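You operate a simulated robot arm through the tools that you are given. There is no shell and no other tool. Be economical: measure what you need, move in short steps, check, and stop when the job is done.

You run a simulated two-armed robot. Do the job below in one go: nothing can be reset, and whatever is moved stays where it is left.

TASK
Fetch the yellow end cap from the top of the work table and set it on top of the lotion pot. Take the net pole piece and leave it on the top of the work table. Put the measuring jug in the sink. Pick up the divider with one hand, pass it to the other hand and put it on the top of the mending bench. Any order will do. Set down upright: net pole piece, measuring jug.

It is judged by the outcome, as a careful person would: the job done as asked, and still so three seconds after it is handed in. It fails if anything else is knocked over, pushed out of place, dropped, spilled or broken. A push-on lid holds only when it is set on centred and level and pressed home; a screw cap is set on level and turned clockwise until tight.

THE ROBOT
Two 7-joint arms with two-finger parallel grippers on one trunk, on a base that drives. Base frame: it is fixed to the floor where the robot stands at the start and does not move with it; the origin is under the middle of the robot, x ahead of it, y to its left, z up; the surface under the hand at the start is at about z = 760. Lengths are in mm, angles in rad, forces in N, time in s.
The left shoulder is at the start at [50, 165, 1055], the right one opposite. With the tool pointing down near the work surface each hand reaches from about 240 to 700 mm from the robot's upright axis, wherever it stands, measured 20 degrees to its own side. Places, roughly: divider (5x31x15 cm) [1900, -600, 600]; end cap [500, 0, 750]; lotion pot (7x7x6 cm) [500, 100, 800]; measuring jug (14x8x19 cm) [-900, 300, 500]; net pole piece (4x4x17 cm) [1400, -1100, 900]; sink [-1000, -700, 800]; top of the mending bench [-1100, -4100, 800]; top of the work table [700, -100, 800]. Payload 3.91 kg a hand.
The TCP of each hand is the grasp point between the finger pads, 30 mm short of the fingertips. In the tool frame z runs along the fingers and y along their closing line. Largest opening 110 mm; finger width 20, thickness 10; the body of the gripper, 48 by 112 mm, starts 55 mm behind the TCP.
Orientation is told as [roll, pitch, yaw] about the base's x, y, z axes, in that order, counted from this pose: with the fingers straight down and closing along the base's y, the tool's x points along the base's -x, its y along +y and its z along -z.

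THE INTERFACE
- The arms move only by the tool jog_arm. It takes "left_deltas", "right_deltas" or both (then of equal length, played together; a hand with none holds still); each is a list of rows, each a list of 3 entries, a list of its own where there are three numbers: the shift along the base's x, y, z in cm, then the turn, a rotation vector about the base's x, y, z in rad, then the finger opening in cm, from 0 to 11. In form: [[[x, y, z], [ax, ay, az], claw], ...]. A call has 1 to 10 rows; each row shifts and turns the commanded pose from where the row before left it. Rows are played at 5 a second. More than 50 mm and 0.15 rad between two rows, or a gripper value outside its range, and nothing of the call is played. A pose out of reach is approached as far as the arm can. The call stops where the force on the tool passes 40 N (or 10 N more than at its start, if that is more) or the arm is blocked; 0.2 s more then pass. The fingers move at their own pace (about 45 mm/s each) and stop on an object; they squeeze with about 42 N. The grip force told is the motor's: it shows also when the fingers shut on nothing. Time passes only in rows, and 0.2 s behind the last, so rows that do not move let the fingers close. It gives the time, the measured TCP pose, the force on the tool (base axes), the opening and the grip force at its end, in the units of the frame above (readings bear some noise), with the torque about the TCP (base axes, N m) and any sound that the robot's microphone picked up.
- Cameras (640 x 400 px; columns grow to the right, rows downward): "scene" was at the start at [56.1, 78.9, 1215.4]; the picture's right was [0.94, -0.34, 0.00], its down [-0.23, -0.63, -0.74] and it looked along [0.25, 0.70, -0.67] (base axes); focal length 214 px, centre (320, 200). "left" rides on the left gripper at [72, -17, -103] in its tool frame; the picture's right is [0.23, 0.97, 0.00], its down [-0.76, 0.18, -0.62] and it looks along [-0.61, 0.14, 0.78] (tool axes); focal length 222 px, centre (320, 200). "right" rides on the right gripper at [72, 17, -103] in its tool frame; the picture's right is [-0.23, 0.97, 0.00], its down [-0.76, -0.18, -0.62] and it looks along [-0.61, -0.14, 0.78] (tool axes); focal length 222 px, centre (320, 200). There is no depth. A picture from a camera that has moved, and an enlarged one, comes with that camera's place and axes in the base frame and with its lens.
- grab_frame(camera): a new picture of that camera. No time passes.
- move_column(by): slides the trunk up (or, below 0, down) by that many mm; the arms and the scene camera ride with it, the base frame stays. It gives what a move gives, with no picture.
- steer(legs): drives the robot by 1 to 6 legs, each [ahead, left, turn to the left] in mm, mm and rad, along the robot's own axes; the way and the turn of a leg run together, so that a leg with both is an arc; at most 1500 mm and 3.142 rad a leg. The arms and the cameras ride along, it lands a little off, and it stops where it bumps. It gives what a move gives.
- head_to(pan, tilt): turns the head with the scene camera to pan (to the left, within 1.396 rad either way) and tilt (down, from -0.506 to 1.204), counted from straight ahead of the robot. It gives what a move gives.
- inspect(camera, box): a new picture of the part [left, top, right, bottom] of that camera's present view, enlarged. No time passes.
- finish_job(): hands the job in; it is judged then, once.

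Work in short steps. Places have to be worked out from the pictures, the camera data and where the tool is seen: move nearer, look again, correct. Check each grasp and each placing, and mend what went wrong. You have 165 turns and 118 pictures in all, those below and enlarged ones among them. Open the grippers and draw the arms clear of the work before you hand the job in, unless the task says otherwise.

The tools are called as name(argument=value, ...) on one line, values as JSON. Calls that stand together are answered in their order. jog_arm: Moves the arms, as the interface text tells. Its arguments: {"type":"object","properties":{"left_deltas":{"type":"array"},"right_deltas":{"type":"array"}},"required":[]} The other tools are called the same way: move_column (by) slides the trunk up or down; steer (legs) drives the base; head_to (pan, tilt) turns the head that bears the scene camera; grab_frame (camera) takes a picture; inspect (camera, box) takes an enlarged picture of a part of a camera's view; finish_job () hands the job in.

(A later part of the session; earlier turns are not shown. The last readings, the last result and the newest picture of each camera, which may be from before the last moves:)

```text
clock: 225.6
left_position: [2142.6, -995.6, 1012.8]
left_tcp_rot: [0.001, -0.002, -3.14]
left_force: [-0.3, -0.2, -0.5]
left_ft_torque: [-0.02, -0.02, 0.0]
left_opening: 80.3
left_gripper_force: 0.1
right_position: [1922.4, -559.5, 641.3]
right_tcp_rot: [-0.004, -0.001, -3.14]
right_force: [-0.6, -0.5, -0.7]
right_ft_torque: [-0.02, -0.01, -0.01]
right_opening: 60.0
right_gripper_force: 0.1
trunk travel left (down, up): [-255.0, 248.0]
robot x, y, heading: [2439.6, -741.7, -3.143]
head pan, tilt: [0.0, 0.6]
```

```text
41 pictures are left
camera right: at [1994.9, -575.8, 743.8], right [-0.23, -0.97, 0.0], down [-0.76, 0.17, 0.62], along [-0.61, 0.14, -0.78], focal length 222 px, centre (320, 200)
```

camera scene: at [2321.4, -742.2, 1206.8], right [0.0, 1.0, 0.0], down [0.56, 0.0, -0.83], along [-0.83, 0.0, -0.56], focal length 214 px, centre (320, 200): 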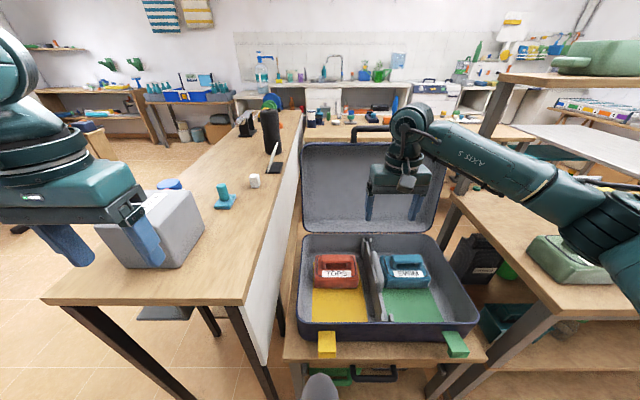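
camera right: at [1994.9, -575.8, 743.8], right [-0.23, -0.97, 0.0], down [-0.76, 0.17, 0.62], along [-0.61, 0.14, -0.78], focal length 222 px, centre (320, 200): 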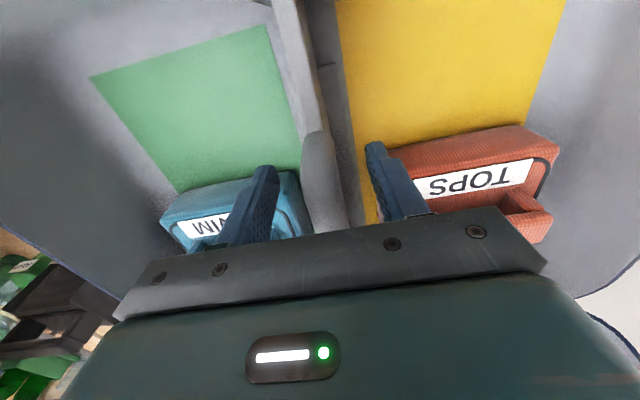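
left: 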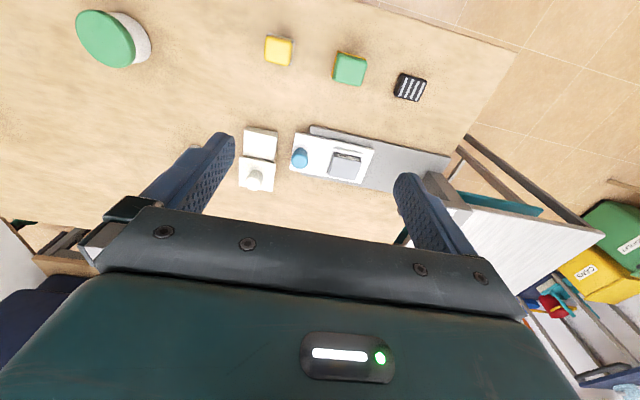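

Handle is between the fingers. Close and lift slightly to check.

jog_arm(right_deltas=[[[0, 0, 0], [0, 0, 0], 1], [[0, 0, 0], [0, 0, 0], 1], [[0, 0, 0], [0, 0, 0], 1], [[0, 0, 0], [0, 0, 0], 1]])

jog_arm(right_deltas=[[[0, 0, 0.5], [0, 0, 0], 1], [[0, 0, 1], [0, 0, 0], 1], [[0, 0, 1.5], [0, 0, 0], 1], [[0, 0, 0], [0, 0, 0], 1]])

inspect(camera="scene", box=[310, 200, 450, 330])

```text
clock: 226.6
left_position: [2141.1, -994.1, 1013.2]
left_tcp_rot: [0.001, -0.001, -3.14]
left_force: [-0.3, -0.6, -0.2]
left_ft_torque: [0.02, 0.0, 0.03]
left_opening: 79.8
left_gripper_force: 0.2
right_position: [1921.9, -559.3, 641.5]
right_tcp_rot: [-0.005, -0.001, -3.14]
right_force: [0.4, -0.8, 0.0]
right_ft_torque: [-0.06, -0.03, 0.01]
right_opening: 21.7
right_gripper_force: 41.7
trunk travel left (down, up): [-255.0, 248.0]
robot x, y, heading: [2438.9, -742.6, -3.142]
head pan, tilt: [0.0, 0.6]
```

```text
clock: 227.6
left_position: [2141.7, -994.4, 1013.0]
left_tcp_rot: [-0.001, 0.0, -3.139]
left_force: [-0.1, -1.3, -0.2]
left_ft_torque: [0.02, 0.0, 0.0]
left_opening: 79.9
left_gripper_force: 0.0
right_position: [1922.2, -559.4, 671.1]
right_tcp_rot: [-0.003, 0.0, -3.14]
right_force: [0.3, -0.3, -1.0]
right_ft_torque: [-0.07, -0.13, -0.05]
right_opening: 21.5
right_gripper_force: 42.2
trunk travel left (down, up): [-255.0, 248.0]
robot x, y, heading: [2441.1, -742.8, -3.142]
head pan, tilt: [0.0, 0.6]
```

```text
3.08 times, centred on (380, 265) of scene
camera zoom: at [2321.2, -742.1, 1206.8], right [0.0, 1.0, 0.0], down [0.57, 0.0, -0.82], along [-0.82, 0.0, -0.57], focal length 660 px, centre (135, 0)
```

zoom: 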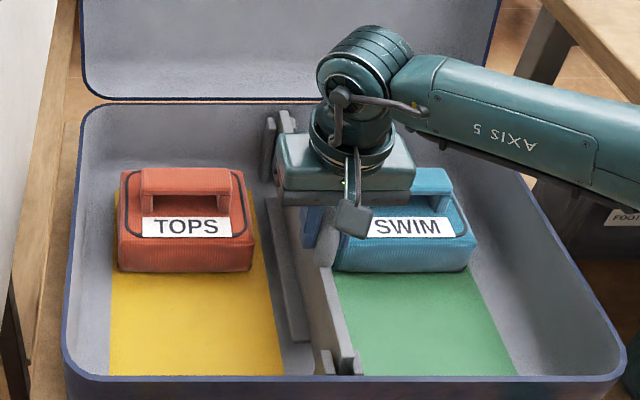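

It lifts freely and is light. Continue straight up out of the slots.

jog_arm(right_deltas=[[[0, 0, 3], [0, 0, 0], 1], [[0, 0, 4], [0, 0, 0], 1], [[0, 0, 4.5], [0, 0, 0], 1], [[0, 0, 4.5], [0, 0, 0], 1], [[0, 0, 4.5], [0, 0, 0], 1], [[0, 0, 0], [0, 0, 0], 1]])

grab_frame(camera="scene")

```text
clock: 229.0
left_position: [2141.6, -994.0, 1012.5]
left_tcp_rot: [0.0, 0.0, -3.139]
left_force: [-0.6, -0.3, -0.5]
left_ft_torque: [0.02, -0.01, 0.0]
left_opening: 79.9
left_gripper_force: 0.0
right_position: [1924.2, -558.3, 876.4]
right_tcp_rot: [-0.002, -0.001, -3.139]
right_force: [0.4, -0.2, -0.8]
right_ft_torque: [-0.01, -0.08, 0.02]
right_opening: 21.5
right_gripper_force: 41.7
trunk travel left (down, up): [-255.0, 248.0]
robot x, y, heading: [2441.6, -736.3, -3.139]
head pan, tilt: [0.0, 0.6]
```

```text
39 pictures are left
camera scene: at [2321.2, -742.1, 1206.7], right [0.0, 1.0, 0.0], down [0.57, 0.0, -0.82], along [-0.82, 0.0, -0.57], focal length 214 px, centre (320, 200)
```

scene: 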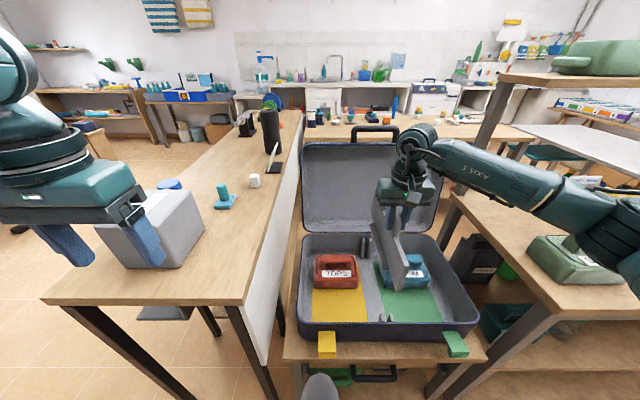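

Divider is free. Back away into the open floor for the handover.

steer(legs=[[-450, 0, 0]])

jog_arm(right_deltas=[[[0, 0, 2], [0, 0, 0.145], 1], [[0, 0, 2], [0, 0, 0.145], 1], [[0, -2, 2], [0, 0, 0.145], 1], [[0, -2, 2], [0, 0, 0.145], 1], [[0, -2, 2], [0, 0, 0.145], 1], [[0, -2, 1], [0, 0, 0.145], 1], [[0, -2, 0], [0, 0, 0.145], 1], [[0, 0, 0], [0, 0, 0.145], 1], [[0, 0, 0], [0, 0, 0.145], 1], [[0, 0, 0], [0, 0, 0.145], 1]], left_deltas=[[[0, 0, 0], [0, 0, -0.145], 8], [[0, 0, 0], [0, 0, -0.145], 8], [[0, 0, 0], [0, 0, -0.145], 8], [[0, 0, 0], [0, 0, -0.145], 8], [[0, 0, 0], [0, 0, -0.145], 8], [[0, 0, 0], [0, 0, -0.145], 8], [[0, 0, 0], [0, 0, -0.145], 8], [[0, 0, 0], [0, 0, -0.145], 8], [[0, 0, 0], [0, 0, -0.145], 8], [[0, 0, 0], [0, 0, -0.145], 8]])

grab_frame(camera="scene")

```text
clock: 231.8
left_position: [2592.5, -995.3, 1013.8]
left_tcp_rot: [-0.001, -0.003, 3.142]
left_force: [0.4, 0.5, 0.1]
left_ft_torque: [0.01, 0.01, 0.0]
left_opening: 80.1
left_gripper_force: 0.1
right_position: [2378.3, -557.4, 876.6]
right_tcp_rot: [-0.002, 0.001, 3.139]
right_force: [0.5, 0.5, -2.1]
right_ft_torque: [-0.03, -0.04, 0.0]
right_opening: 21.5
right_gripper_force: 42.2
trunk travel left (down, up): [-255.0, 248.0]
robot x, y, heading: [2893.1, -742.1, 3.141]
head pan, tilt: [0.0, 0.6]
```

```text
clock: 233.9
left_position: [2592.5, -994.5, 1012.2]
left_tcp_rot: [-0.002, -0.001, 1.689]
left_force: [-0.5, -0.1, 0.3]
left_ft_torque: [-0.02, -0.04, 0.0]
left_opening: 80.0
left_gripper_force: 0.1
right_position: [2413.0, -628.0, 978.0]
right_tcp_rot: [0.0, -0.055, -2.176]
right_force: [0.1, 0.7, -1.4]
right_ft_torque: [0.07, -0.04, -0.01]
right_opening: 21.7
right_gripper_force: 41.8
right hand out of reach, approached as far as the arm can: row 6, 7, 8, 9, 10
trunk travel left (down, up): [-255.0, 248.0]
robot x, y, heading: [2890.6, -743.3, 3.143]
head pan, tilt: [0.0, 0.6]
```

```text
38 pictures are left
camera scene: at [2772.9, -742.3, 1206.7], right [0.0, 1.0, 0.0], down [0.57, 0.0, -0.82], along [-0.82, 0.0, -0.57], focal length 214 px, centre (320, 200)
```

scene: 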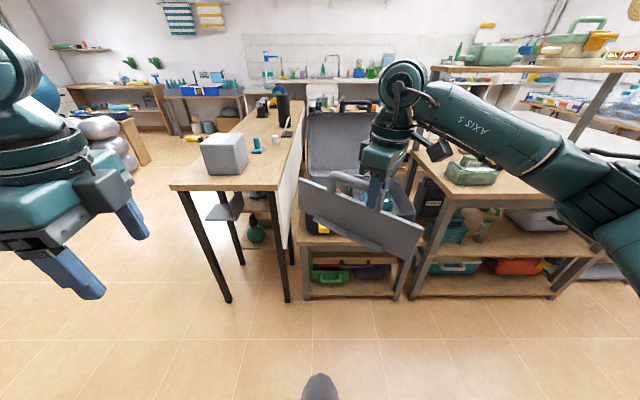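

The right wrist reached its yaw limit there; bringing the hand to the middle gives it more turn. Move it to the centre, with the left hand raised out of the way.

jog_arm(right_deltas=[[[2.5, -2.3, 0], [0, 0, 0], 1], [[2.5, -2.3, 0], [0, 0, 0], 1], [[2.5, -2.3, 0], [0, 0, 0], 1], [[2.5, -2.5, 0], [0, 0, 0], 1], [[0, 0, 0], [0, 0, 0.14], 1], [[0, 0, 0], [0, 0, 0.14], 1], [[0, 0, 0], [0, 0, 0.14], 1]], left_deltas=[[[0, -2, 4], [0, 0, 0], 8], [[0, -2, 4], [0, 0, 0], 8], [[0, -2, 4], [0, 0, 0], 8], [[0, -1, 3], [0, 0, -0.12], 8], [[0, 0, 0], [0, 0, 0], 8], [[0, 0, 0], [0, 0, 0], 8], [[0, 0, 0], [0, 0, 0], 8]])

```text
clock: 235.6
left_position: [2593.5, -1065.2, 1163.8]
left_tcp_rot: [0.0, -0.001, 1.568]
left_force: [0.0, -0.2, 0.2]
left_ft_torque: [-0.01, -0.01, 0.02]
left_opening: 79.8
left_gripper_force: 0.0
right_position: [2514.3, -720.9, 978.7]
right_tcp_rot: [0.002, -0.056, -1.754]
right_force: [0.8, -0.4, -1.9]
right_ft_torque: [0.08, -0.01, -0.03]
right_opening: 21.4
right_gripper_force: 42.2
trunk travel left (down, up): [-255.0, 248.0]
robot x, y, heading: [2896.8, -739.5, 3.141]
head pan, tilt: [0.0, 0.6]
```

More yaw achieved. Apply the remaining turn and remove the small tilt.

jog_arm(right_deltas=[[[0, 0, 0], [0.055, -0.01, 0], 1], [[0, 0, 0], [0, 0, 0.1], 1], [[0, 0, 0], [0, 0, 0.083], 1], [[0, 0, 0], [0, 0, 0], 1]])

grab_frame(camera="scene")

grab_frame(camera="left")

```text
clock: 236.6
left_position: [2592.0, -1065.0, 1163.8]
left_tcp_rot: [0.0, 0.0, 1.568]
left_force: [-0.8, -0.7, 0.0]
left_ft_torque: [0.01, -0.02, 0.01]
left_opening: 80.0
left_gripper_force: 0.0
right_position: [2526.8, -724.6, 978.5]
right_tcp_rot: [-0.001, 0.001, -1.676]
right_force: [0.0, 0.0, -2.3]
right_ft_torque: [0.06, -0.02, -0.02]
right_opening: 21.6
right_gripper_force: 41.9
right hand out of reach, approached as far as the arm can: row 2, 3
trunk travel left (down, up): [-255.0, 248.0]
robot x, y, heading: [2887.2, -742.4, 3.138]
head pan, tilt: [0.0, 0.6]
```

```text
37 pictures are left
camera scene: at [2773.0, -742.2, 1206.7], right [0.0, 1.0, 0.0], down [0.57, 0.0, -0.82], along [-0.82, 0.0, -0.57], focal length 214 px, centre (320, 200)
```

scene: 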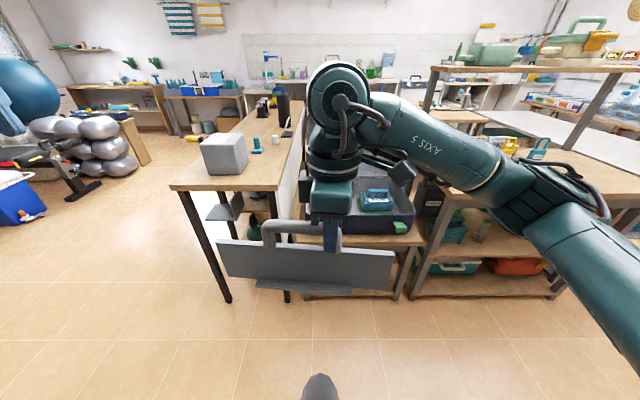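

```text
36 pictures are left
camera left: at [2609.3, -1136.9, 1267.2], right [-0.97, -0.23, 0.0], down [-0.18, 0.76, 0.62], along [-0.14, 0.61, -0.78], focal length 222 px, centre (320, 200)
```

left: 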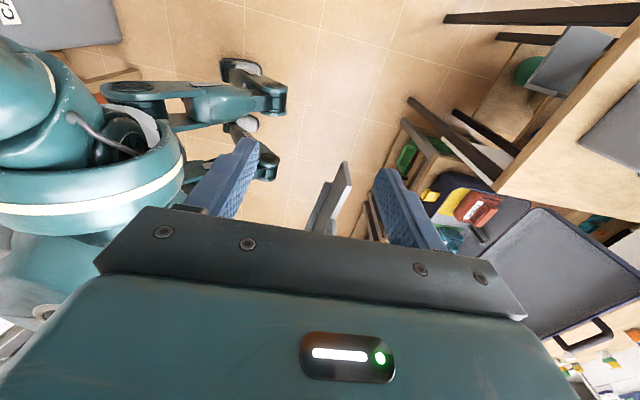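

The divider is lateral and level. The left hand will take the handle's left end, ~103 mm from the right hand, leaning 0.15 rad outward for clearance. Approach above it.

jog_arm(left_deltas=[[[-1.5, 4, -2], [0, 0, -0.1], 5.5], [[-1.5, 4, -2], [0.1, 0, 0], 5.5], [[-1.5, 4, -2], [0.05, 0, 0], 5.5], [[-1.5, 4, -2], [0, 0, 0], 5.5], [[-1.5, 4, -2], [0, 0, 0], 5.5], [[0, 3.3, 0], [0, 0, 0], 5.5], [[0, 0, 0], [0, 0, 0], 5.5]])

grab_frame(camera="left")

grab_frame(camera="scene")

```text
clock: 238.2
left_position: [2521.4, -832.0, 1061.6]
left_tcp_rot: [0.015, -0.151, 1.471]
left_force: [-0.5, -0.6, -0.9]
left_ft_torque: [-0.03, -0.03, -0.03]
left_opening: 55.1
left_gripper_force: 0.1
right_position: [2525.5, -724.6, 979.4]
right_tcp_rot: [0.0, 0.003, -1.674]
right_force: [-0.7, -0.3, -1.7]
right_ft_torque: [0.09, 0.0, -0.02]
right_opening: 21.3
right_gripper_force: 42.1
trunk travel left (down, up): [-255.0, 248.0]
robot x, y, heading: [2893.4, -740.7, 3.142]
head pan, tilt: [0.0, 0.6]
```

```text
35 pictures are left
camera left: at [2530.0, -920.9, 1152.7], right [-0.99, -0.13, -0.02], down [-0.1, 0.67, 0.73], along [-0.08, 0.73, -0.68], focal length 222 px, centre (320, 200)
```

left: 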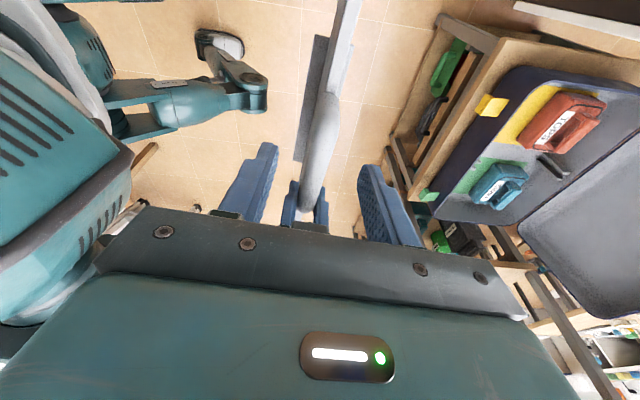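

```text
34 pictures are left
camera scene: at [2773.3, -742.3, 1206.8], right [0.0, 1.0, 0.0], down [0.56, 0.0, -0.83], along [-0.83, 0.0, -0.56], focal length 214 px, centre (320, 200)
```

scene: 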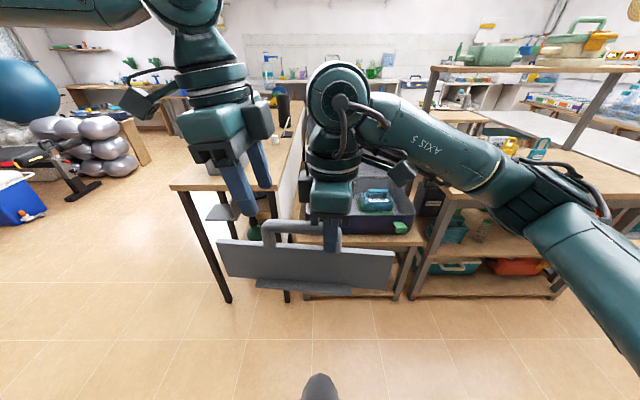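

Alignment is good with about 50 mm between the hands. Descend 80 mm onto the handle end and close the left gripper.

jog_arm(left_deltas=[[[-0.3, 0, -2.5], [0, 0, 0], 5.5], [[0, 0, -2.5], [0, 0, 0], 5.5], [[0, 0, -2], [0, 0, 0], 5.5], [[0, 0, -1], [0, 0, 0], 5.5], [[0, 0, 0], [0, 0, 0], 5.5]])

grab_frame(camera="left")

```text
clock: 239.3
left_position: [2514.8, -832.5, 982.2]
left_tcp_rot: [0.016, -0.152, 1.468]
left_force: [-0.7, 0.5, 0.0]
left_ft_torque: [0.01, 0.02, -0.02]
left_opening: 54.7
left_gripper_force: 0.0
right_position: [2526.7, -724.8, 978.6]
right_tcp_rot: [0.0, 0.002, -1.675]
right_force: [-0.5, -0.3, -0.5]
right_ft_torque: [0.05, -0.02, 0.04]
right_opening: 21.6
right_gripper_force: 42.0
trunk travel left (down, up): [-255.0, 248.0]
robot x, y, heading: [2891.8, -742.6, 3.138]
head pan, tilt: [0.0, 0.6]
```

```text
33 pictures are left
camera left: at [2524.3, -920.7, 1073.0], right [-0.99, -0.13, -0.02], down [-0.1, 0.67, 0.73], along [-0.08, 0.73, -0.68], focal length 222 px, centre (320, 200)
```

left: 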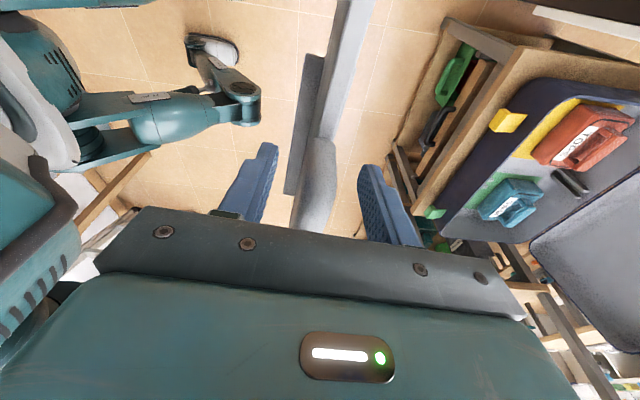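

Handle centred between the left fingers. Close the left hand.

jog_arm(left_deltas=[[[0, 0, 0], [0, 0, 0], 1], [[0, 0, 0], [0, 0, 0], 1], [[0, 0, 0], [0, 0, 0], 1], [[0, 0, 0], [0, 0, 0], 1]])

```text
clock: 240.3
left_position: [2514.6, -833.0, 981.6]
left_tcp_rot: [0.017, -0.149, 1.47]
left_force: [-5.1, 0.2, 0.0]
left_ft_torque: [-0.01, -0.26, 0.21]
left_opening: 21.8
left_gripper_force: 41.8
right_position: [2527.2, -724.6, 978.7]
right_tcp_rot: [0.0, 0.002, -1.673]
right_force: [3.6, 0.4, 0.4]
right_ft_torque: [0.02, 0.33, 0.23]
right_opening: 21.5
right_gripper_force: 42.1
trunk travel left (down, up): [-255.0, 248.0]
robot x, y, heading: [2892.8, -744.7, 3.142]
head pan, tilt: [0.0, 0.6]
```

Both hold the handle. Open the right hand and raise it clear.

jog_arm(right_deltas=[[[0, 0, 0], [0, 0, 0], 3], [[0, 0, 0], [0, 0, 0], 5], [[0, 0, 0], [0, 0, 0], 6], [[0, 0, 2], [0, 0, 0], 6], [[0, 1, 4], [0, 0, 0], 6], [[0, 3, 3.5], [0, 0, 0], 6], [[0, 4, 2], [0, 0, 0], 6], [[0, 4, 0], [0, 0, -0.14], 6], [[0, 4, 0], [0, 0, -0.14], 6]])

grab_frame(camera="scene")

```text
clock: 242.3
left_position: [2515.3, -832.1, 982.1]
left_tcp_rot: [0.016, -0.148, 1.467]
left_force: [0.2, -0.7, 0.9]
left_ft_torque: [-0.08, 0.01, 0.05]
left_opening: 21.5
left_gripper_force: 42.0
right_position: [2567.8, -580.3, 1080.5]
right_tcp_rot: [0.001, 0.003, -1.953]
right_force: [0.5, 0.6, -0.3]
right_ft_torque: [0.01, -0.01, -0.01]
right_opening: 59.9
right_gripper_force: 0.1
right hand out of reach, approached as far as the arm can: row 5, 6, 7
trunk travel left (down, up): [-255.0, 248.0]
robot x, y, heading: [2891.1, -746.2, 3.138]
head pan, tilt: [0.0, 0.6]
```

```text
32 pictures are left
camera scene: at [2773.4, -741.8, 1206.8], right [0.0, 1.0, 0.0], down [0.56, 0.0, -0.83], along [-0.83, 0.0, -0.56], focal length 214 px, centre (320, 200)
```

scene: 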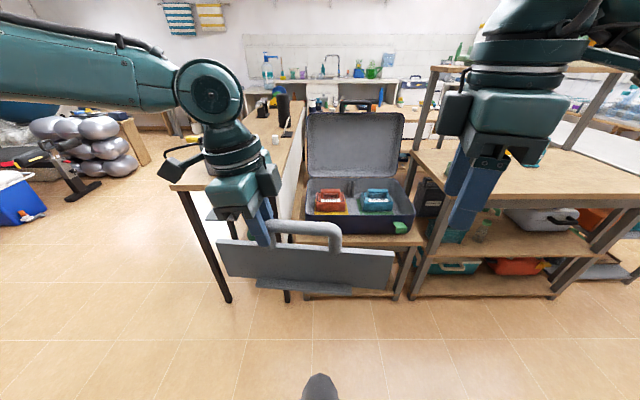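

Handover done: left hand holds the divider level. Raise the trunk and drive toward the mending bench.

move_column(by=120)

steer(legs=[[0, 1120, 0], [1200, 0, 0], [1000, 0, 0], [850, 0, 0]])

steer(legs=[[0, 0, 1.57]])

head_to(pan=0, tilt=0.35)

grab_frame(camera="scene")

```text
clock: 243.8
left_position: [2515.4, -832.5, 1102.1]
left_tcp_rot: [0.013, -0.149, 1.47]
left_force: [1.3, 0.7, -1.8]
left_ft_torque: [-0.07, -0.02, 0.0]
left_opening: 21.8
left_gripper_force: 42.1
right_position: [2568.5, -582.0, 1200.9]
right_tcp_rot: [0.003, 0.001, -1.953]
right_force: [-0.2, 0.8, 0.4]
right_ft_torque: [0.0, -0.01, 0.0]
right_opening: 60.0
right_gripper_force: 0.0
trunk travel left (down, up): [-375.0, 128.0]
robot x, y, heading: [2890.2, -739.9, 3.14]
head pan, tilt: [0.0, 0.6]
```

```text
clock: 252.7
left_position: [2514.4, -1883.0, 1101.7]
left_tcp_rot: [0.013, -0.147, 1.472]
left_force: [0.7, 0.3, -2.3]
left_ft_torque: [-0.1, 0.04, 0.03]
left_opening: 21.7
left_gripper_force: 42.0
right_position: [2566.8, -1631.6, 1200.6]
right_tcp_rot: [0.002, 0.0, -1.95]
right_force: [0.0, 0.9, 1.4]
right_ft_torque: [0.0, 0.02, -0.01]
right_opening: 60.1
right_gripper_force: 0.1
trunk travel left (down, up): [-375.0, 128.0]
robot x, y, heading: [2890.7, -1791.5, 3.146]
head pan, tilt: [0.0, 0.6]
stopped in leg 1: the robot was blocked; the commanded pose is now the measured one
```

```text
clock: 256.9
left_position: [2982.5, -2168.6, 1102.4]
left_tcp_rot: [0.013, -0.151, 3.041]
left_force: [-0.7, 0.8, -0.8]
left_ft_torque: [-0.01, -0.05, 0.02]
left_opening: 21.5
left_gripper_force: 41.6
right_position: [2731.1, -2118.3, 1200.8]
right_tcp_rot: [0.0, 0.003, -0.379]
right_force: [-0.4, 0.2, -0.2]
right_ft_torque: [0.01, 0.03, 0.0]
right_opening: 60.3
right_gripper_force: 0.1
trunk travel left (down, up): [-375.0, 128.0]
robot x, y, heading: [2892.8, -1797.1, -1.57]
head pan, tilt: [0.0, 0.6]
```

```text
clock: 257.7
left_position: [2981.8, -2169.6, 1101.3]
left_tcp_rot: [0.015, -0.15, 3.043]
left_force: [0.1, -0.7, -2.1]
left_ft_torque: [0.02, -0.13, 0.01]
left_opening: 21.5
left_gripper_force: 42.1
right_position: [2731.7, -2117.9, 1200.1]
right_tcp_rot: [-0.001, 0.002, -0.381]
right_force: [-0.5, 0.0, -0.5]
right_ft_torque: [-0.01, 0.01, 0.02]
right_opening: 59.9
right_gripper_force: 0.1
trunk travel left (down, up): [-375.0, 128.0]
robot x, y, heading: [2892.6, -1791.8, -1.569]
head pan, tilt: [0.0, 0.351]
```

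```text
31 pictures are left
camera scene: at [2889.8, -1914.9, 1349.5], right [-1.0, 0.0, 0.0], down [0.0, 0.34, -0.94], along [0.0, -0.94, -0.34], focal length 214 px, centre (320, 200)
```

scene: 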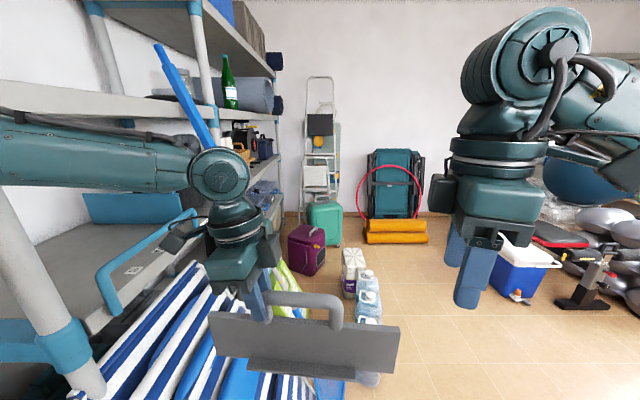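

The base bumped into something at its left (the striped deck chair?). Move off to the west a little and check for harm.

steer(legs=[[0, -700, 0]])

head_to(pan=0.95, tilt=0.45)

grab_frame(camera="scene")

```text
clock: 264.2
left_position: [2293.0, -2169.1, 1101.9]
left_tcp_rot: [0.013, -0.15, 3.04]
left_force: [0.9, 0.1, -1.8]
left_ft_torque: [-0.02, -0.13, 0.03]
left_opening: 21.5
left_gripper_force: 42.1
right_position: [2041.9, -2116.3, 1200.2]
right_tcp_rot: [0.001, 0.001, -0.383]
right_force: [0.0, -0.4, -0.9]
right_ft_torque: [-0.01, 0.02, 0.02]
right_opening: 59.9
right_gripper_force: 0.1
trunk travel left (down, up): [-375.0, 128.0]
robot x, y, heading: [2202.6, -1791.0, -1.57]
head pan, tilt: [0.0, 0.351]
```

```text
clock: 265.4
left_position: [2292.5, -2168.5, 1102.3]
left_tcp_rot: [0.014, -0.149, 3.04]
left_force: [-0.5, -0.3, -1.1]
left_ft_torque: [-0.01, -0.06, -0.02]
left_opening: 21.3
left_gripper_force: 41.2
right_position: [2041.4, -2117.5, 1199.9]
right_tcp_rot: [-0.002, 0.0, -0.382]
right_force: [-0.5, 0.2, -0.5]
right_ft_torque: [-0.01, 0.03, 0.0]
right_opening: 60.0
right_gripper_force: 0.0
trunk travel left (down, up): [-375.0, 128.0]
robot x, y, heading: [2199.7, -1794.2, -1.575]
head pan, tilt: [0.949, 0.45]
```

```text
30 pictures are left
camera scene: at [2275.7, -1875.0, 1340.3], right [-0.58, -0.81, 0.0], down [-0.35, 0.25, -0.9], along [0.73, -0.53, -0.44], focal length 214 px, centre (320, 200)
```

scene: 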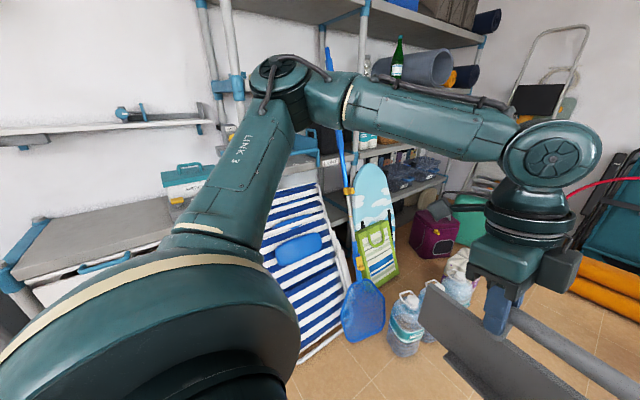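

The chair and things beside it stand as before. Continue west along the open floor.

steer(legs=[[0, -1300, 0], [0, -1250, 0]])

head_to(pan=-0.2, tilt=0.4)

grab_frame(camera="scene")

```text
clock: 287.9
left_position: [-257.2, -2201.5, 1101.9]
left_tcp_rot: [0.014, -0.15, 3.068]
left_force: [0.0, -0.1, -1.6]
left_ft_torque: [0.02, -0.09, 0.0]
left_opening: 21.5
left_gripper_force: 41.8
right_position: [-509.7, -2156.7, 1200.7]
right_tcp_rot: [0.0, 0.003, -0.358]
right_force: [0.2, 0.0, 0.3]
right_ft_torque: [-0.01, 0.04, 0.02]
right_opening: 59.9
right_gripper_force: 0.1
trunk travel left (down, up): [-375.0, 128.0]
robot x, y, heading: [-359.2, -1828.3, -1.544]
head pan, tilt: [0.949, 0.45]
```

```text
clock: 289.3
left_position: [-257.6, -2203.2, 1101.3]
left_tcp_rot: [0.012, -0.15, 3.067]
left_force: [0.4, 0.5, -1.4]
left_ft_torque: [-0.02, -0.06, 0.02]
left_opening: 21.6
left_gripper_force: 42.0
right_position: [-510.2, -2156.3, 1200.3]
right_tcp_rot: [0.001, 0.002, -0.356]
right_force: [-0.2, 0.0, 0.4]
right_ft_torque: [0.03, -0.01, 0.01]
right_opening: 59.8
right_gripper_force: 0.1
trunk travel left (down, up): [-375.0, 128.0]
robot x, y, heading: [-358.8, -1826.9, -1.548]
head pan, tilt: [-0.201, 0.4]
```

```text
29 pictures are left
camera scene: at [-374.8, -1947.6, 1345.0], right [-0.98, 0.18, 0.0], down [0.07, 0.38, -0.92], along [-0.16, -0.91, -0.39], focal length 214 px, centre (320, 200)
```

scene: 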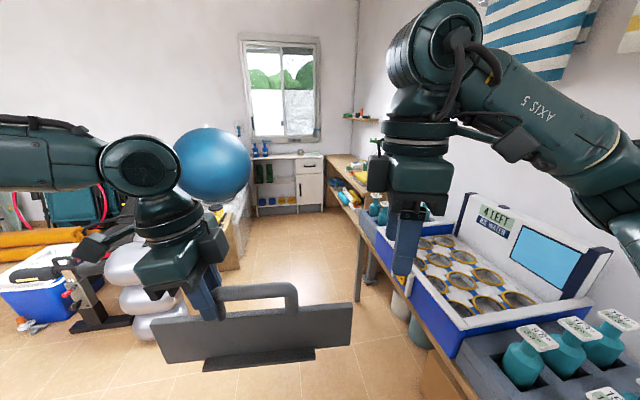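

The ball sits close to the corridor, so I travel facing west instead, arms over the tables, with the trunk higher.

move_column(by=110)

steer(legs=[[0, 0, -1.594], [50, 0, 0], [0, 900, 0]])

head_to(pan=0.75, tilt=0.5)

grab_frame(camera="scene")

```text
clock: 290.7
left_position: [-257.4, -2202.2, 1211.4]
left_tcp_rot: [0.013, -0.151, 3.068]
left_force: [0.7, 0.7, -0.4]
left_ft_torque: [-0.01, -0.09, 0.04]
left_opening: 21.1
left_gripper_force: 41.8
right_position: [-510.6, -2156.3, 1310.4]
right_tcp_rot: [0.0, 0.003, -0.356]
right_force: [0.1, 0.3, -0.4]
right_ft_torque: [0.01, 0.03, 0.03]
right_opening: 60.3
right_gripper_force: 0.1
trunk travel left (down, up): [-485.0, 18.0]
robot x, y, heading: [-356.2, -1828.0, -1.545]
head pan, tilt: [-0.201, 0.4]
```

```text
clock: 303.4
left_position: [-737.7, -2849.1, 1210.9]
left_tcp_rot: [0.014, -0.15, 1.525]
left_force: [-0.1, 0.1, -1.0]
left_ft_torque: [-0.08, 0.0, -0.02]
left_opening: 21.5
left_gripper_force: 42.0
right_position: [-699.6, -2596.3, 1311.2]
right_tcp_rot: [0.0, 0.002, -1.896]
right_force: [0.0, -1.1, 0.6]
right_ft_torque: [0.02, 0.01, 0.01]
right_opening: 59.7
right_gripper_force: 0.0
trunk travel left (down, up): [-485.0, 18.0]
robot x, y, heading: [-366.4, -2740.0, -3.091]
head pan, tilt: [-0.201, 0.4]
```

```text
clock: 304.6
left_position: [-735.0, -2848.3, 1212.3]
left_tcp_rot: [0.014, -0.15, 1.525]
left_force: [0.1, -0.9, -1.5]
left_ft_torque: [-0.08, -0.02, -0.05]
left_opening: 21.9
left_gripper_force: 41.4
right_position: [-699.8, -2595.1, 1311.9]
right_tcp_rot: [0.001, 0.002, -1.894]
right_force: [-0.3, -0.2, -0.4]
right_ft_torque: [0.0, 0.02, -0.03]
right_opening: 60.1
right_gripper_force: 0.0
trunk travel left (down, up): [-485.0, 18.0]
robot x, y, heading: [-363.1, -2737.5, -3.082]
head pan, tilt: [0.75, 0.499]
```

```text
28 pictures are left
camera scene: at [-459.7, -2804.7, 1445.9], right [-0.72, 0.69, 0.0], down [0.33, 0.34, -0.88], along [-0.61, -0.63, -0.48], focal length 214 px, centre (320, 200)
```

scene: 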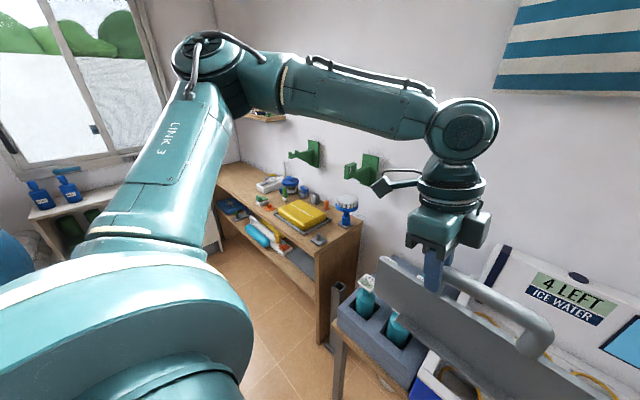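

The mending bench lies ahead to the left (front edge x≈-890, y -3260 to -4300). Square up and move further left for a view of it.

steer(legs=[[0, 0, -0.055], [0, 850, 0]])

head_to(pan=0.1, tilt=0.75)

grab_frame(camera="scene")

```text
clock: 313.0
left_position: [-742.9, -3693.5, 1212.0]
left_tcp_rot: [0.013, -0.149, 1.47]
left_force: [-0.2, 0.1, -1.8]
left_ft_torque: [-0.1, 0.01, -0.02]
left_opening: 21.5
left_gripper_force: 42.2
right_position: [-689.8, -3440.1, 1309.8]
right_tcp_rot: [0.0, 0.001, -1.952]
right_force: [-0.8, -0.4, 0.0]
right_ft_torque: [0.02, 0.02, 0.0]
right_opening: 60.1
right_gripper_force: 0.1
trunk travel left (down, up): [-485.0, 18.0]
robot x, y, heading: [-365.0, -3603.2, 3.144]
head pan, tilt: [0.75, 0.499]
```

```text
clock: 314.0
left_position: [-742.4, -3692.8, 1212.6]
left_tcp_rot: [0.014, -0.15, 1.473]
left_force: [-0.7, -0.8, -1.3]
left_ft_torque: [-0.12, 0.01, -0.02]
left_opening: 21.5
left_gripper_force: 41.7
right_position: [-691.4, -3442.0, 1310.4]
right_tcp_rot: [-0.001, 0.003, -1.951]
right_force: [0.2, 0.5, -0.6]
right_ft_torque: [0.02, -0.01, -0.01]
right_opening: 60.0
right_gripper_force: 0.1
trunk travel left (down, up): [-485.0, 18.0]
robot x, y, heading: [-363.4, -3603.5, 3.141]
head pan, tilt: [0.099, 0.75]
```

```text
27 pictures are left
camera scene: at [-479.5, -3610.8, 1423.9], right [-0.1, 0.99, 0.0], down [0.68, 0.07, -0.73], along [-0.73, -0.07, -0.68], focal length 214 px, centre (320, 200)
```

scene: 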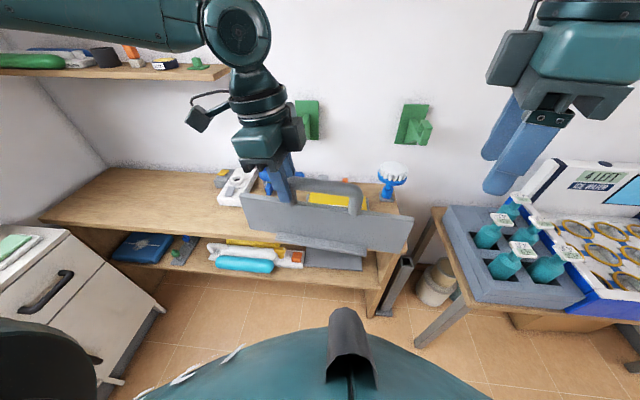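

The bench's left part is free (y beyond about -4110). Move left so the divider can stand there at x≈-1000.

steer(legs=[[0, 530, 0]])

grab_frame(camera="scene")

```text
clock: 319.1
left_position: [-740.6, -4224.2, 1211.9]
left_tcp_rot: [0.014, -0.149, 1.478]
left_force: [-0.4, 0.9, -1.6]
left_ft_torque: [-0.1, 0.01, 0.01]
left_opening: 21.5
left_gripper_force: 41.4
right_position: [-690.0, -3972.9, 1310.0]
right_tcp_rot: [0.001, 0.002, -1.945]
right_force: [0.5, -0.2, -0.4]
right_ft_torque: [0.0, 0.02, 0.01]
right_opening: 59.9
right_gripper_force: 0.1
trunk travel left (down, up): [-485.0, 18.0]
robot x, y, heading: [-366.8, -4132.3, -3.134]
head pan, tilt: [0.099, 0.75]
```

```text
26 pictures are left
camera scene: at [-477.8, -4140.6, 1423.9], right [-0.11, 0.99, 0.0], down [0.68, 0.07, -0.73], along [-0.73, -0.08, -0.68], focal length 214 px, centre (320, 200)
```

scene: 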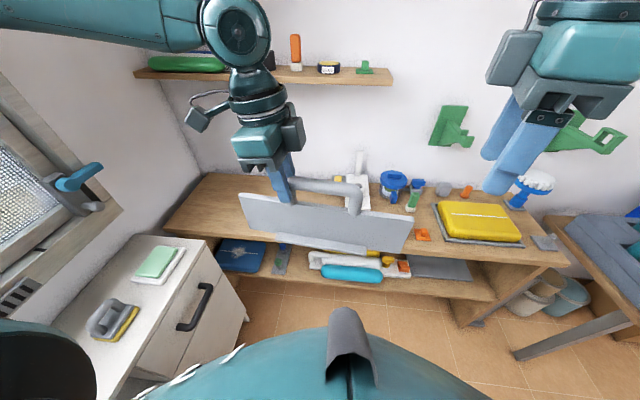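

Free space confirmed. Lower the trunk, drive ahead a bit, and extend the left arm over the bench.

move_column(by=-200)

steer(legs=[[110, 0, -0.007]])

jog_arm(left_deltas=[[[-3, -2, 0], [0, 0, 0], 1], [[-3.5, -2, 0], [0, 0, 0], 1], [[-3.5, -2, 0], [0, 0, 0], 1], [[-3, 0, 0], [0, 0, 0], 1], [[0, 0, 0], [0, 0, 0], 1]])

grab_frame(camera="scene")

grab_frame(camera="left")

```text
clock: 321.3
left_position: [-740.6, -4225.0, 1012.9]
left_tcp_rot: [0.014, -0.149, 1.476]
left_force: [-0.9, -0.1, -1.2]
left_ft_torque: [-0.08, -0.03, 0.02]
left_opening: 21.7
left_gripper_force: 42.3
right_position: [-691.1, -3974.1, 1110.4]
right_tcp_rot: [0.001, 0.002, -1.943]
right_force: [0.1, 0.4, -0.3]
right_ft_torque: [0.0, -0.02, 0.01]
right_opening: 60.1
right_gripper_force: 0.0
trunk travel left (down, up): [-285.0, 218.0]
robot x, y, heading: [-361.6, -4126.4, -3.138]
head pan, tilt: [0.099, 0.75]
```

```text
clock: 322.5
left_position: [-851.1, -4222.9, 1012.2]
left_tcp_rot: [0.014, -0.149, 1.471]
left_force: [0.5, 0.4, -2.2]
left_ft_torque: [-0.09, -0.01, 0.01]
left_opening: 21.4
left_gripper_force: 42.2
right_position: [-799.5, -3971.5, 1110.3]
right_tcp_rot: [0.002, 0.002, -1.95]
right_force: [-0.3, 0.4, -0.5]
right_ft_torque: [0.0, 0.02, 0.02]
right_opening: 59.9
right_gripper_force: 0.0
trunk travel left (down, up): [-285.0, 218.0]
robot x, y, heading: [-471.3, -4134.6, 3.14]
head pan, tilt: [0.099, 0.75]
```

```text
clock: 323.7
left_position: [-981.4, -4283.7, 1010.9]
left_tcp_rot: [0.014, -0.149, 1.47]
left_force: [0.4, 0.6, -1.2]
left_ft_torque: [-0.07, 0.0, -0.02]
left_opening: 21.2
left_gripper_force: 42.0
right_position: [-798.6, -3971.4, 1110.8]
right_tcp_rot: [0.0, 0.002, -1.953]
right_force: [-0.4, 0.1, -0.9]
right_ft_torque: [-0.02, -0.02, 0.02]
right_opening: 60.2
right_gripper_force: 0.0
trunk travel left (down, up): [-285.0, 218.0]
robot x, y, heading: [-477.6, -4134.3, 3.148]
head pan, tilt: [0.099, 0.75]
```

```text
25 pictures are left
camera scene: at [-587.5, -4140.0, 1223.9], right [-0.1, 1.0, 0.0], down [0.68, 0.07, -0.73], along [-0.73, -0.07, -0.68], focal length 214 px, centre (320, 200)
```

scene: 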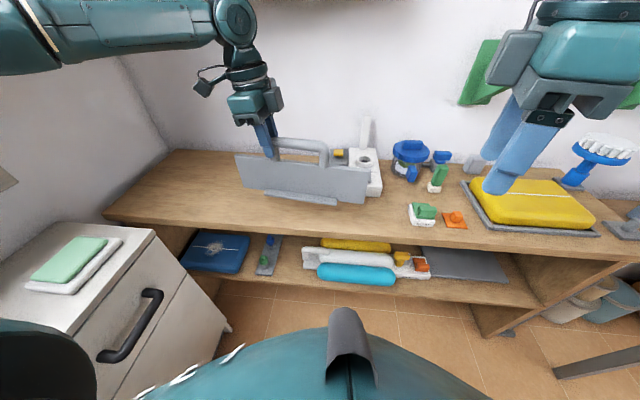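

```text
24 pictures are left
camera left: at [-972.5, -4372.0, 1102.7], right [-0.99, -0.13, -0.02], down [-0.1, 0.67, 0.73], along [-0.08, 0.73, -0.68], focal length 222 px, centre (320, 200)
```

left: 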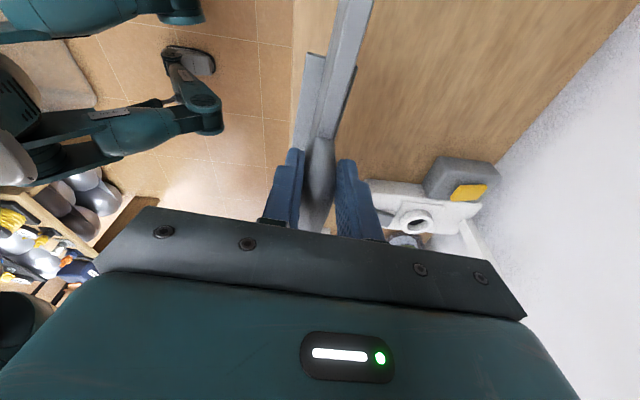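

Bench front edge is about x=-945, so I go 75 mm deeper and 60 mm left, then begin lowering.

jog_arm(left_deltas=[[[-3.7, -3, 0], [0, 0, 0], 1], [[-3.8, -3, 0], [0, 0, 0], 1], [[0, 0, -3], [0, 0, 0], 1], [[0, 0, -2.5], [0, 0, 0], 1], [[0, 0, 0], [0, 0, 0], 1]])

inspect(camera="scene", box=[190, 80, 400, 240])

```text
clock: 324.9
left_position: [-1040.5, -4349.8, 955.6]
left_tcp_rot: [0.013, -0.15, 1.47]
left_force: [0.6, 0.1, -1.3]
left_ft_torque: [-0.08, 0.03, -0.05]
left_opening: 21.5
left_gripper_force: 41.7
left hand out of reach, approached as far as the arm can: row 2
right_position: [-799.0, -3971.7, 1109.7]
right_tcp_rot: [-0.002, 0.003, -1.951]
right_force: [-1.0, -0.2, -0.3]
right_ft_torque: [0.0, 0.02, -0.02]
right_opening: 60.2
right_gripper_force: 0.1
trunk travel left (down, up): [-285.0, 218.0]
robot x, y, heading: [-474.2, -4130.7, 3.143]
head pan, tilt: [0.099, 0.75]
```

```text
2.50 times, centred on (295, 160) of scene
camera zoom: at [-587.6, -4140.1, 1223.9], right [-0.1, 1.0, 0.0], down [0.68, 0.07, -0.73], along [-0.73, -0.07, -0.68], focal length 536 px, centre (382, 300)
```

zoom: 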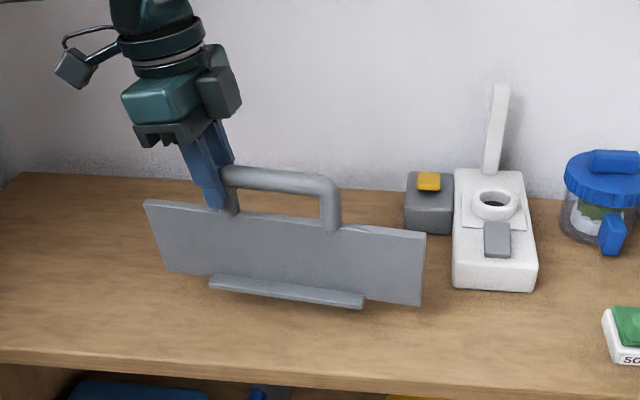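

The divider is over a free part of the bench, with its foot facing me. Correct the 0.013 rad lean and lower stepwise.

jog_arm(left_deltas=[[[0, 0, -0.5], [-0.001, -0.013, 0], 1], [[0, 0, -0.5], [0, 0, 0], 1], [[0, 0, -0.3], [0, 0, 0], 1], [[0, 0, -0.2], [0, 0, 0], 1], [[0, 0, 0], [0, 0, 0], 1]])

inspect(camera="scene", box=[220, 130, 370, 230])

```text
clock: 326.1
left_position: [-1037.1, -4351.8, 940.1]
left_tcp_rot: [0.003, -0.151, 1.472]
left_force: [-0.2, -0.3, -1.0]
left_ft_torque: [-0.11, 0.03, 0.02]
left_opening: 21.4
left_gripper_force: 41.9
right_position: [-798.2, -3971.3, 1110.3]
right_tcp_rot: [0.0, 0.001, -1.952]
right_force: [0.0, -0.1, -0.1]
right_ft_torque: [0.0, 0.02, 0.02]
right_opening: 59.8
right_gripper_force: 0.0
trunk travel left (down, up): [-285.0, 218.0]
robot x, y, heading: [-475.8, -4133.6, 3.139]
head pan, tilt: [0.099, 0.75]
```

```text
4.00 times, centred on (295, 180) of scene
camera zoom: at [-587.7, -4140.1, 1223.9], right [-0.1, 1.0, 0.0], down [0.68, 0.07, -0.73], along [-0.73, -0.07, -0.68], focal length 858 px, centre (420, 280)
```

zoom: 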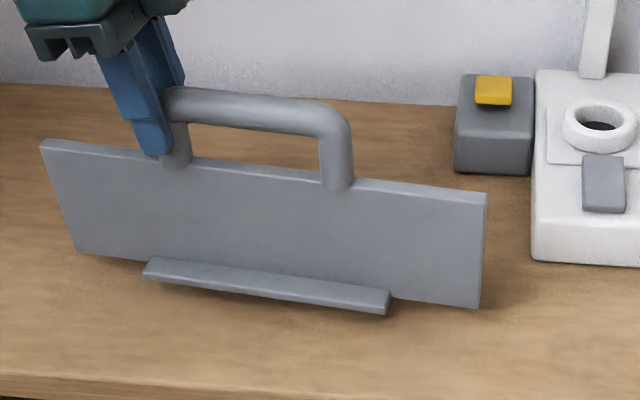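

Close above the surface. Continue in 2–3 mm steps.

jog_arm(left_deltas=[[[0, 0, -0.3], [0, 0, 0], 1], [[0, 0, -0.3], [0, 0, 0], 1], [[0, 0, -0.2], [0, 0, 0], 1], [[0, 0, -0.2], [0, 0, 0], 1], [[0, 0, 0], [0, 0, 0], 1]])

```text
clock: 327.3
left_position: [-1037.5, -4352.8, 930.8]
left_tcp_rot: [0.003, -0.148, 1.472]
left_force: [0.2, -0.1, -0.7]
left_ft_torque: [-0.12, 0.04, -0.01]
left_opening: 21.6
left_gripper_force: 42.2
left hand out of reach, approached as far as the arm can: row 3
right_position: [-798.8, -3972.1, 1111.5]
right_tcp_rot: [-0.001, 0.003, -1.951]
right_force: [-0.1, -0.1, -1.0]
right_ft_torque: [0.02, 0.02, -0.01]
right_opening: 60.3
right_gripper_force: 0.1
trunk travel left (down, up): [-285.0, 218.0]
robot x, y, heading: [-473.0, -4133.0, 3.138]
head pan, tilt: [0.099, 0.75]
```

The arm is near its reach limit, so I lower with the trunk instead, a few mm at a time.

move_column(by=-5)

inspect(camera="scene", box=[220, 130, 370, 230])

```text
clock: 327.8
left_position: [-1036.5, -4352.7, 926.4]
left_tcp_rot: [0.003, -0.15, 1.473]
left_force: [-0.5, -1.1, -1.0]
left_ft_torque: [-0.08, 0.0, 0.01]
left_opening: 21.5
left_gripper_force: 41.8
right_position: [-800.8, -3971.3, 1105.9]
right_tcp_rot: [0.0, 0.001, -1.95]
right_force: [-0.2, -0.5, -0.3]
right_ft_torque: [0.02, 0.0, 0.02]
right_opening: 59.9
right_gripper_force: 0.1
trunk travel left (down, up): [-280.0, 223.0]
robot x, y, heading: [-473.7, -4134.0, 3.142]
head pan, tilt: [0.099, 0.75]
```

```text
4.00 times, centred on (295, 180) of scene
camera zoom: at [-587.6, -4140.1, 1218.9], right [-0.1, 1.0, 0.0], down [0.68, 0.07, -0.73], along [-0.73, -0.07, -0.68], focal length 858 px, centre (420, 280)
```

zoom: 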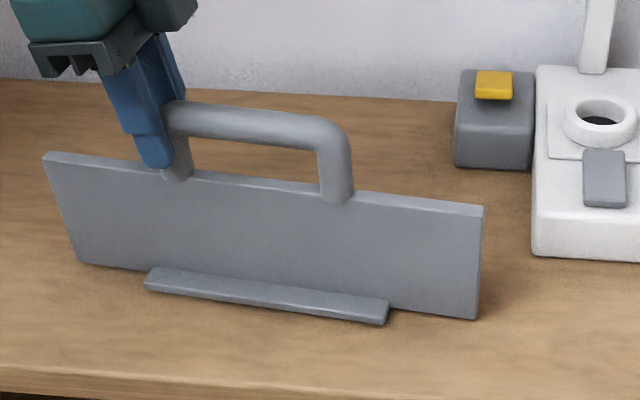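

move_column(by=-4)

move_column(by=-3)

```text
clock: 328.4
left_position: [-1036.5, -4352.2, 922.1]
left_tcp_rot: [0.001, -0.152, 1.474]
left_force: [-0.8, 1.3, -1.7]
left_ft_torque: [-0.07, 0.02, -0.01]
left_opening: 21.4
left_gripper_force: 42.2
right_position: [-798.8, -3972.0, 1102.0]
right_tcp_rot: [0.0, 0.002, -1.953]
right_force: [-0.9, 0.3, 1.0]
right_ft_torque: [0.0, 0.01, 0.01]
right_opening: 60.1
right_gripper_force: 0.1
trunk travel left (down, up): [-276.0, 227.0]
robot x, y, heading: [-476.6, -4128.3, 3.141]
head pan, tilt: [0.099, 0.75]
```

```text
clock: 328.9
left_position: [-1037.0, -4352.6, 921.1]
left_tcp_rot: [0.006, -0.153, 1.472]
left_force: [0.4, -2.0, 6.6]
left_ft_torque: [1.26, -0.18, -0.02]
left_opening: 21.6
left_gripper_force: 42.0
right_position: [-798.2, -3971.8, 1099.0]
right_tcp_rot: [0.0, 0.002, -1.952]
right_force: [-0.2, 0.1, -0.2]
right_ft_torque: [0.02, 0.02, 0.04]
right_opening: 59.7
right_gripper_force: 0.0
trunk travel left (down, up): [-273.0, 230.0]
robot x, y, heading: [-473.7, -4134.1, 3.144]
head pan, tilt: [0.099, 0.75]
```

Contact is at the right end (torque +1.26 about x), so the panel is slightly low on the right. Rotate +0.02 about x to level it.

jog_arm(left_deltas=[[[0, 0, 0], [0.01, 0, 0], 1], [[0, 0, 0], [0.01, 0, 0], 1], [[0, 0, 0], [0, 0, 0], 1]])

inspect(camera="scene", box=[220, 130, 370, 230])

```text
clock: 329.7
left_position: [-1035.6, -4353.3, 920.1]
left_tcp_rot: [0.007, -0.168, 1.472]
left_force: [-1.0, -4.0, 9.4]
left_ft_torque: [-1.21, 0.06, -0.08]
left_opening: 21.3
left_gripper_force: 41.8
right_position: [-798.0, -3970.7, 1098.8]
right_tcp_rot: [0.001, 0.001, -1.952]
right_force: [0.4, 0.3, -0.2]
right_ft_torque: [0.0, 0.01, 0.0]
right_opening: 59.8
right_gripper_force: 0.0
trunk travel left (down, up): [-273.0, 230.0]
robot x, y, heading: [-476.2, -4131.7, 3.137]
head pan, tilt: [0.099, 0.75]
```

```text
4.00 times, centred on (295, 180) of scene
camera zoom: at [-586.8, -4139.9, 1212.0], right [-0.1, 1.0, 0.0], down [0.68, 0.07, -0.73], along [-0.73, -0.07, -0.68], focal length 858 px, centre (420, 280)
```

zoom: 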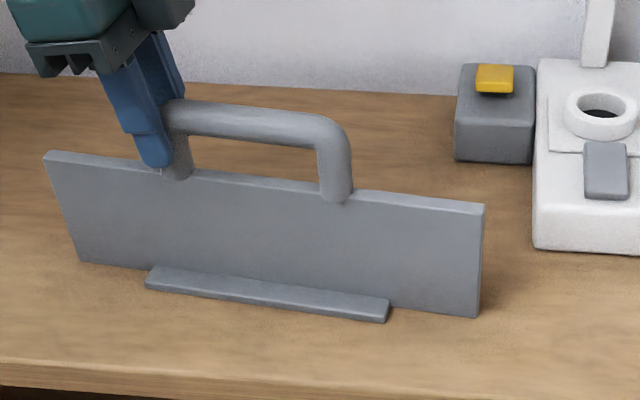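

Now it bears on the left; half back is level.

jog_arm(left_deltas=[[[0, 0, 0], [-0.009, 0, 0], 1], [[0, 0, 0], [0, 0, 0], 1]])

```text
clock: 330.3
left_position: [-1036.2, -4352.1, 920.5]
left_tcp_rot: [0.005, -0.164, 1.473]
left_force: [-1.2, -1.9, 10.4]
left_ft_torque: [1.23, -0.2, 0.08]
left_opening: 21.6
left_gripper_force: 42.5
right_position: [-798.4, -3971.2, 1098.9]
right_tcp_rot: [0.001, 0.003, -1.951]
right_force: [0.3, -0.5, -0.2]
right_ft_torque: [0.01, -0.02, -0.01]
right_opening: 60.0
right_gripper_force: 0.0
trunk travel left (down, up): [-273.0, 230.0]
robot x, y, heading: [-475.2, -4129.4, 3.143]
head pan, tilt: [0.099, 0.75]
```

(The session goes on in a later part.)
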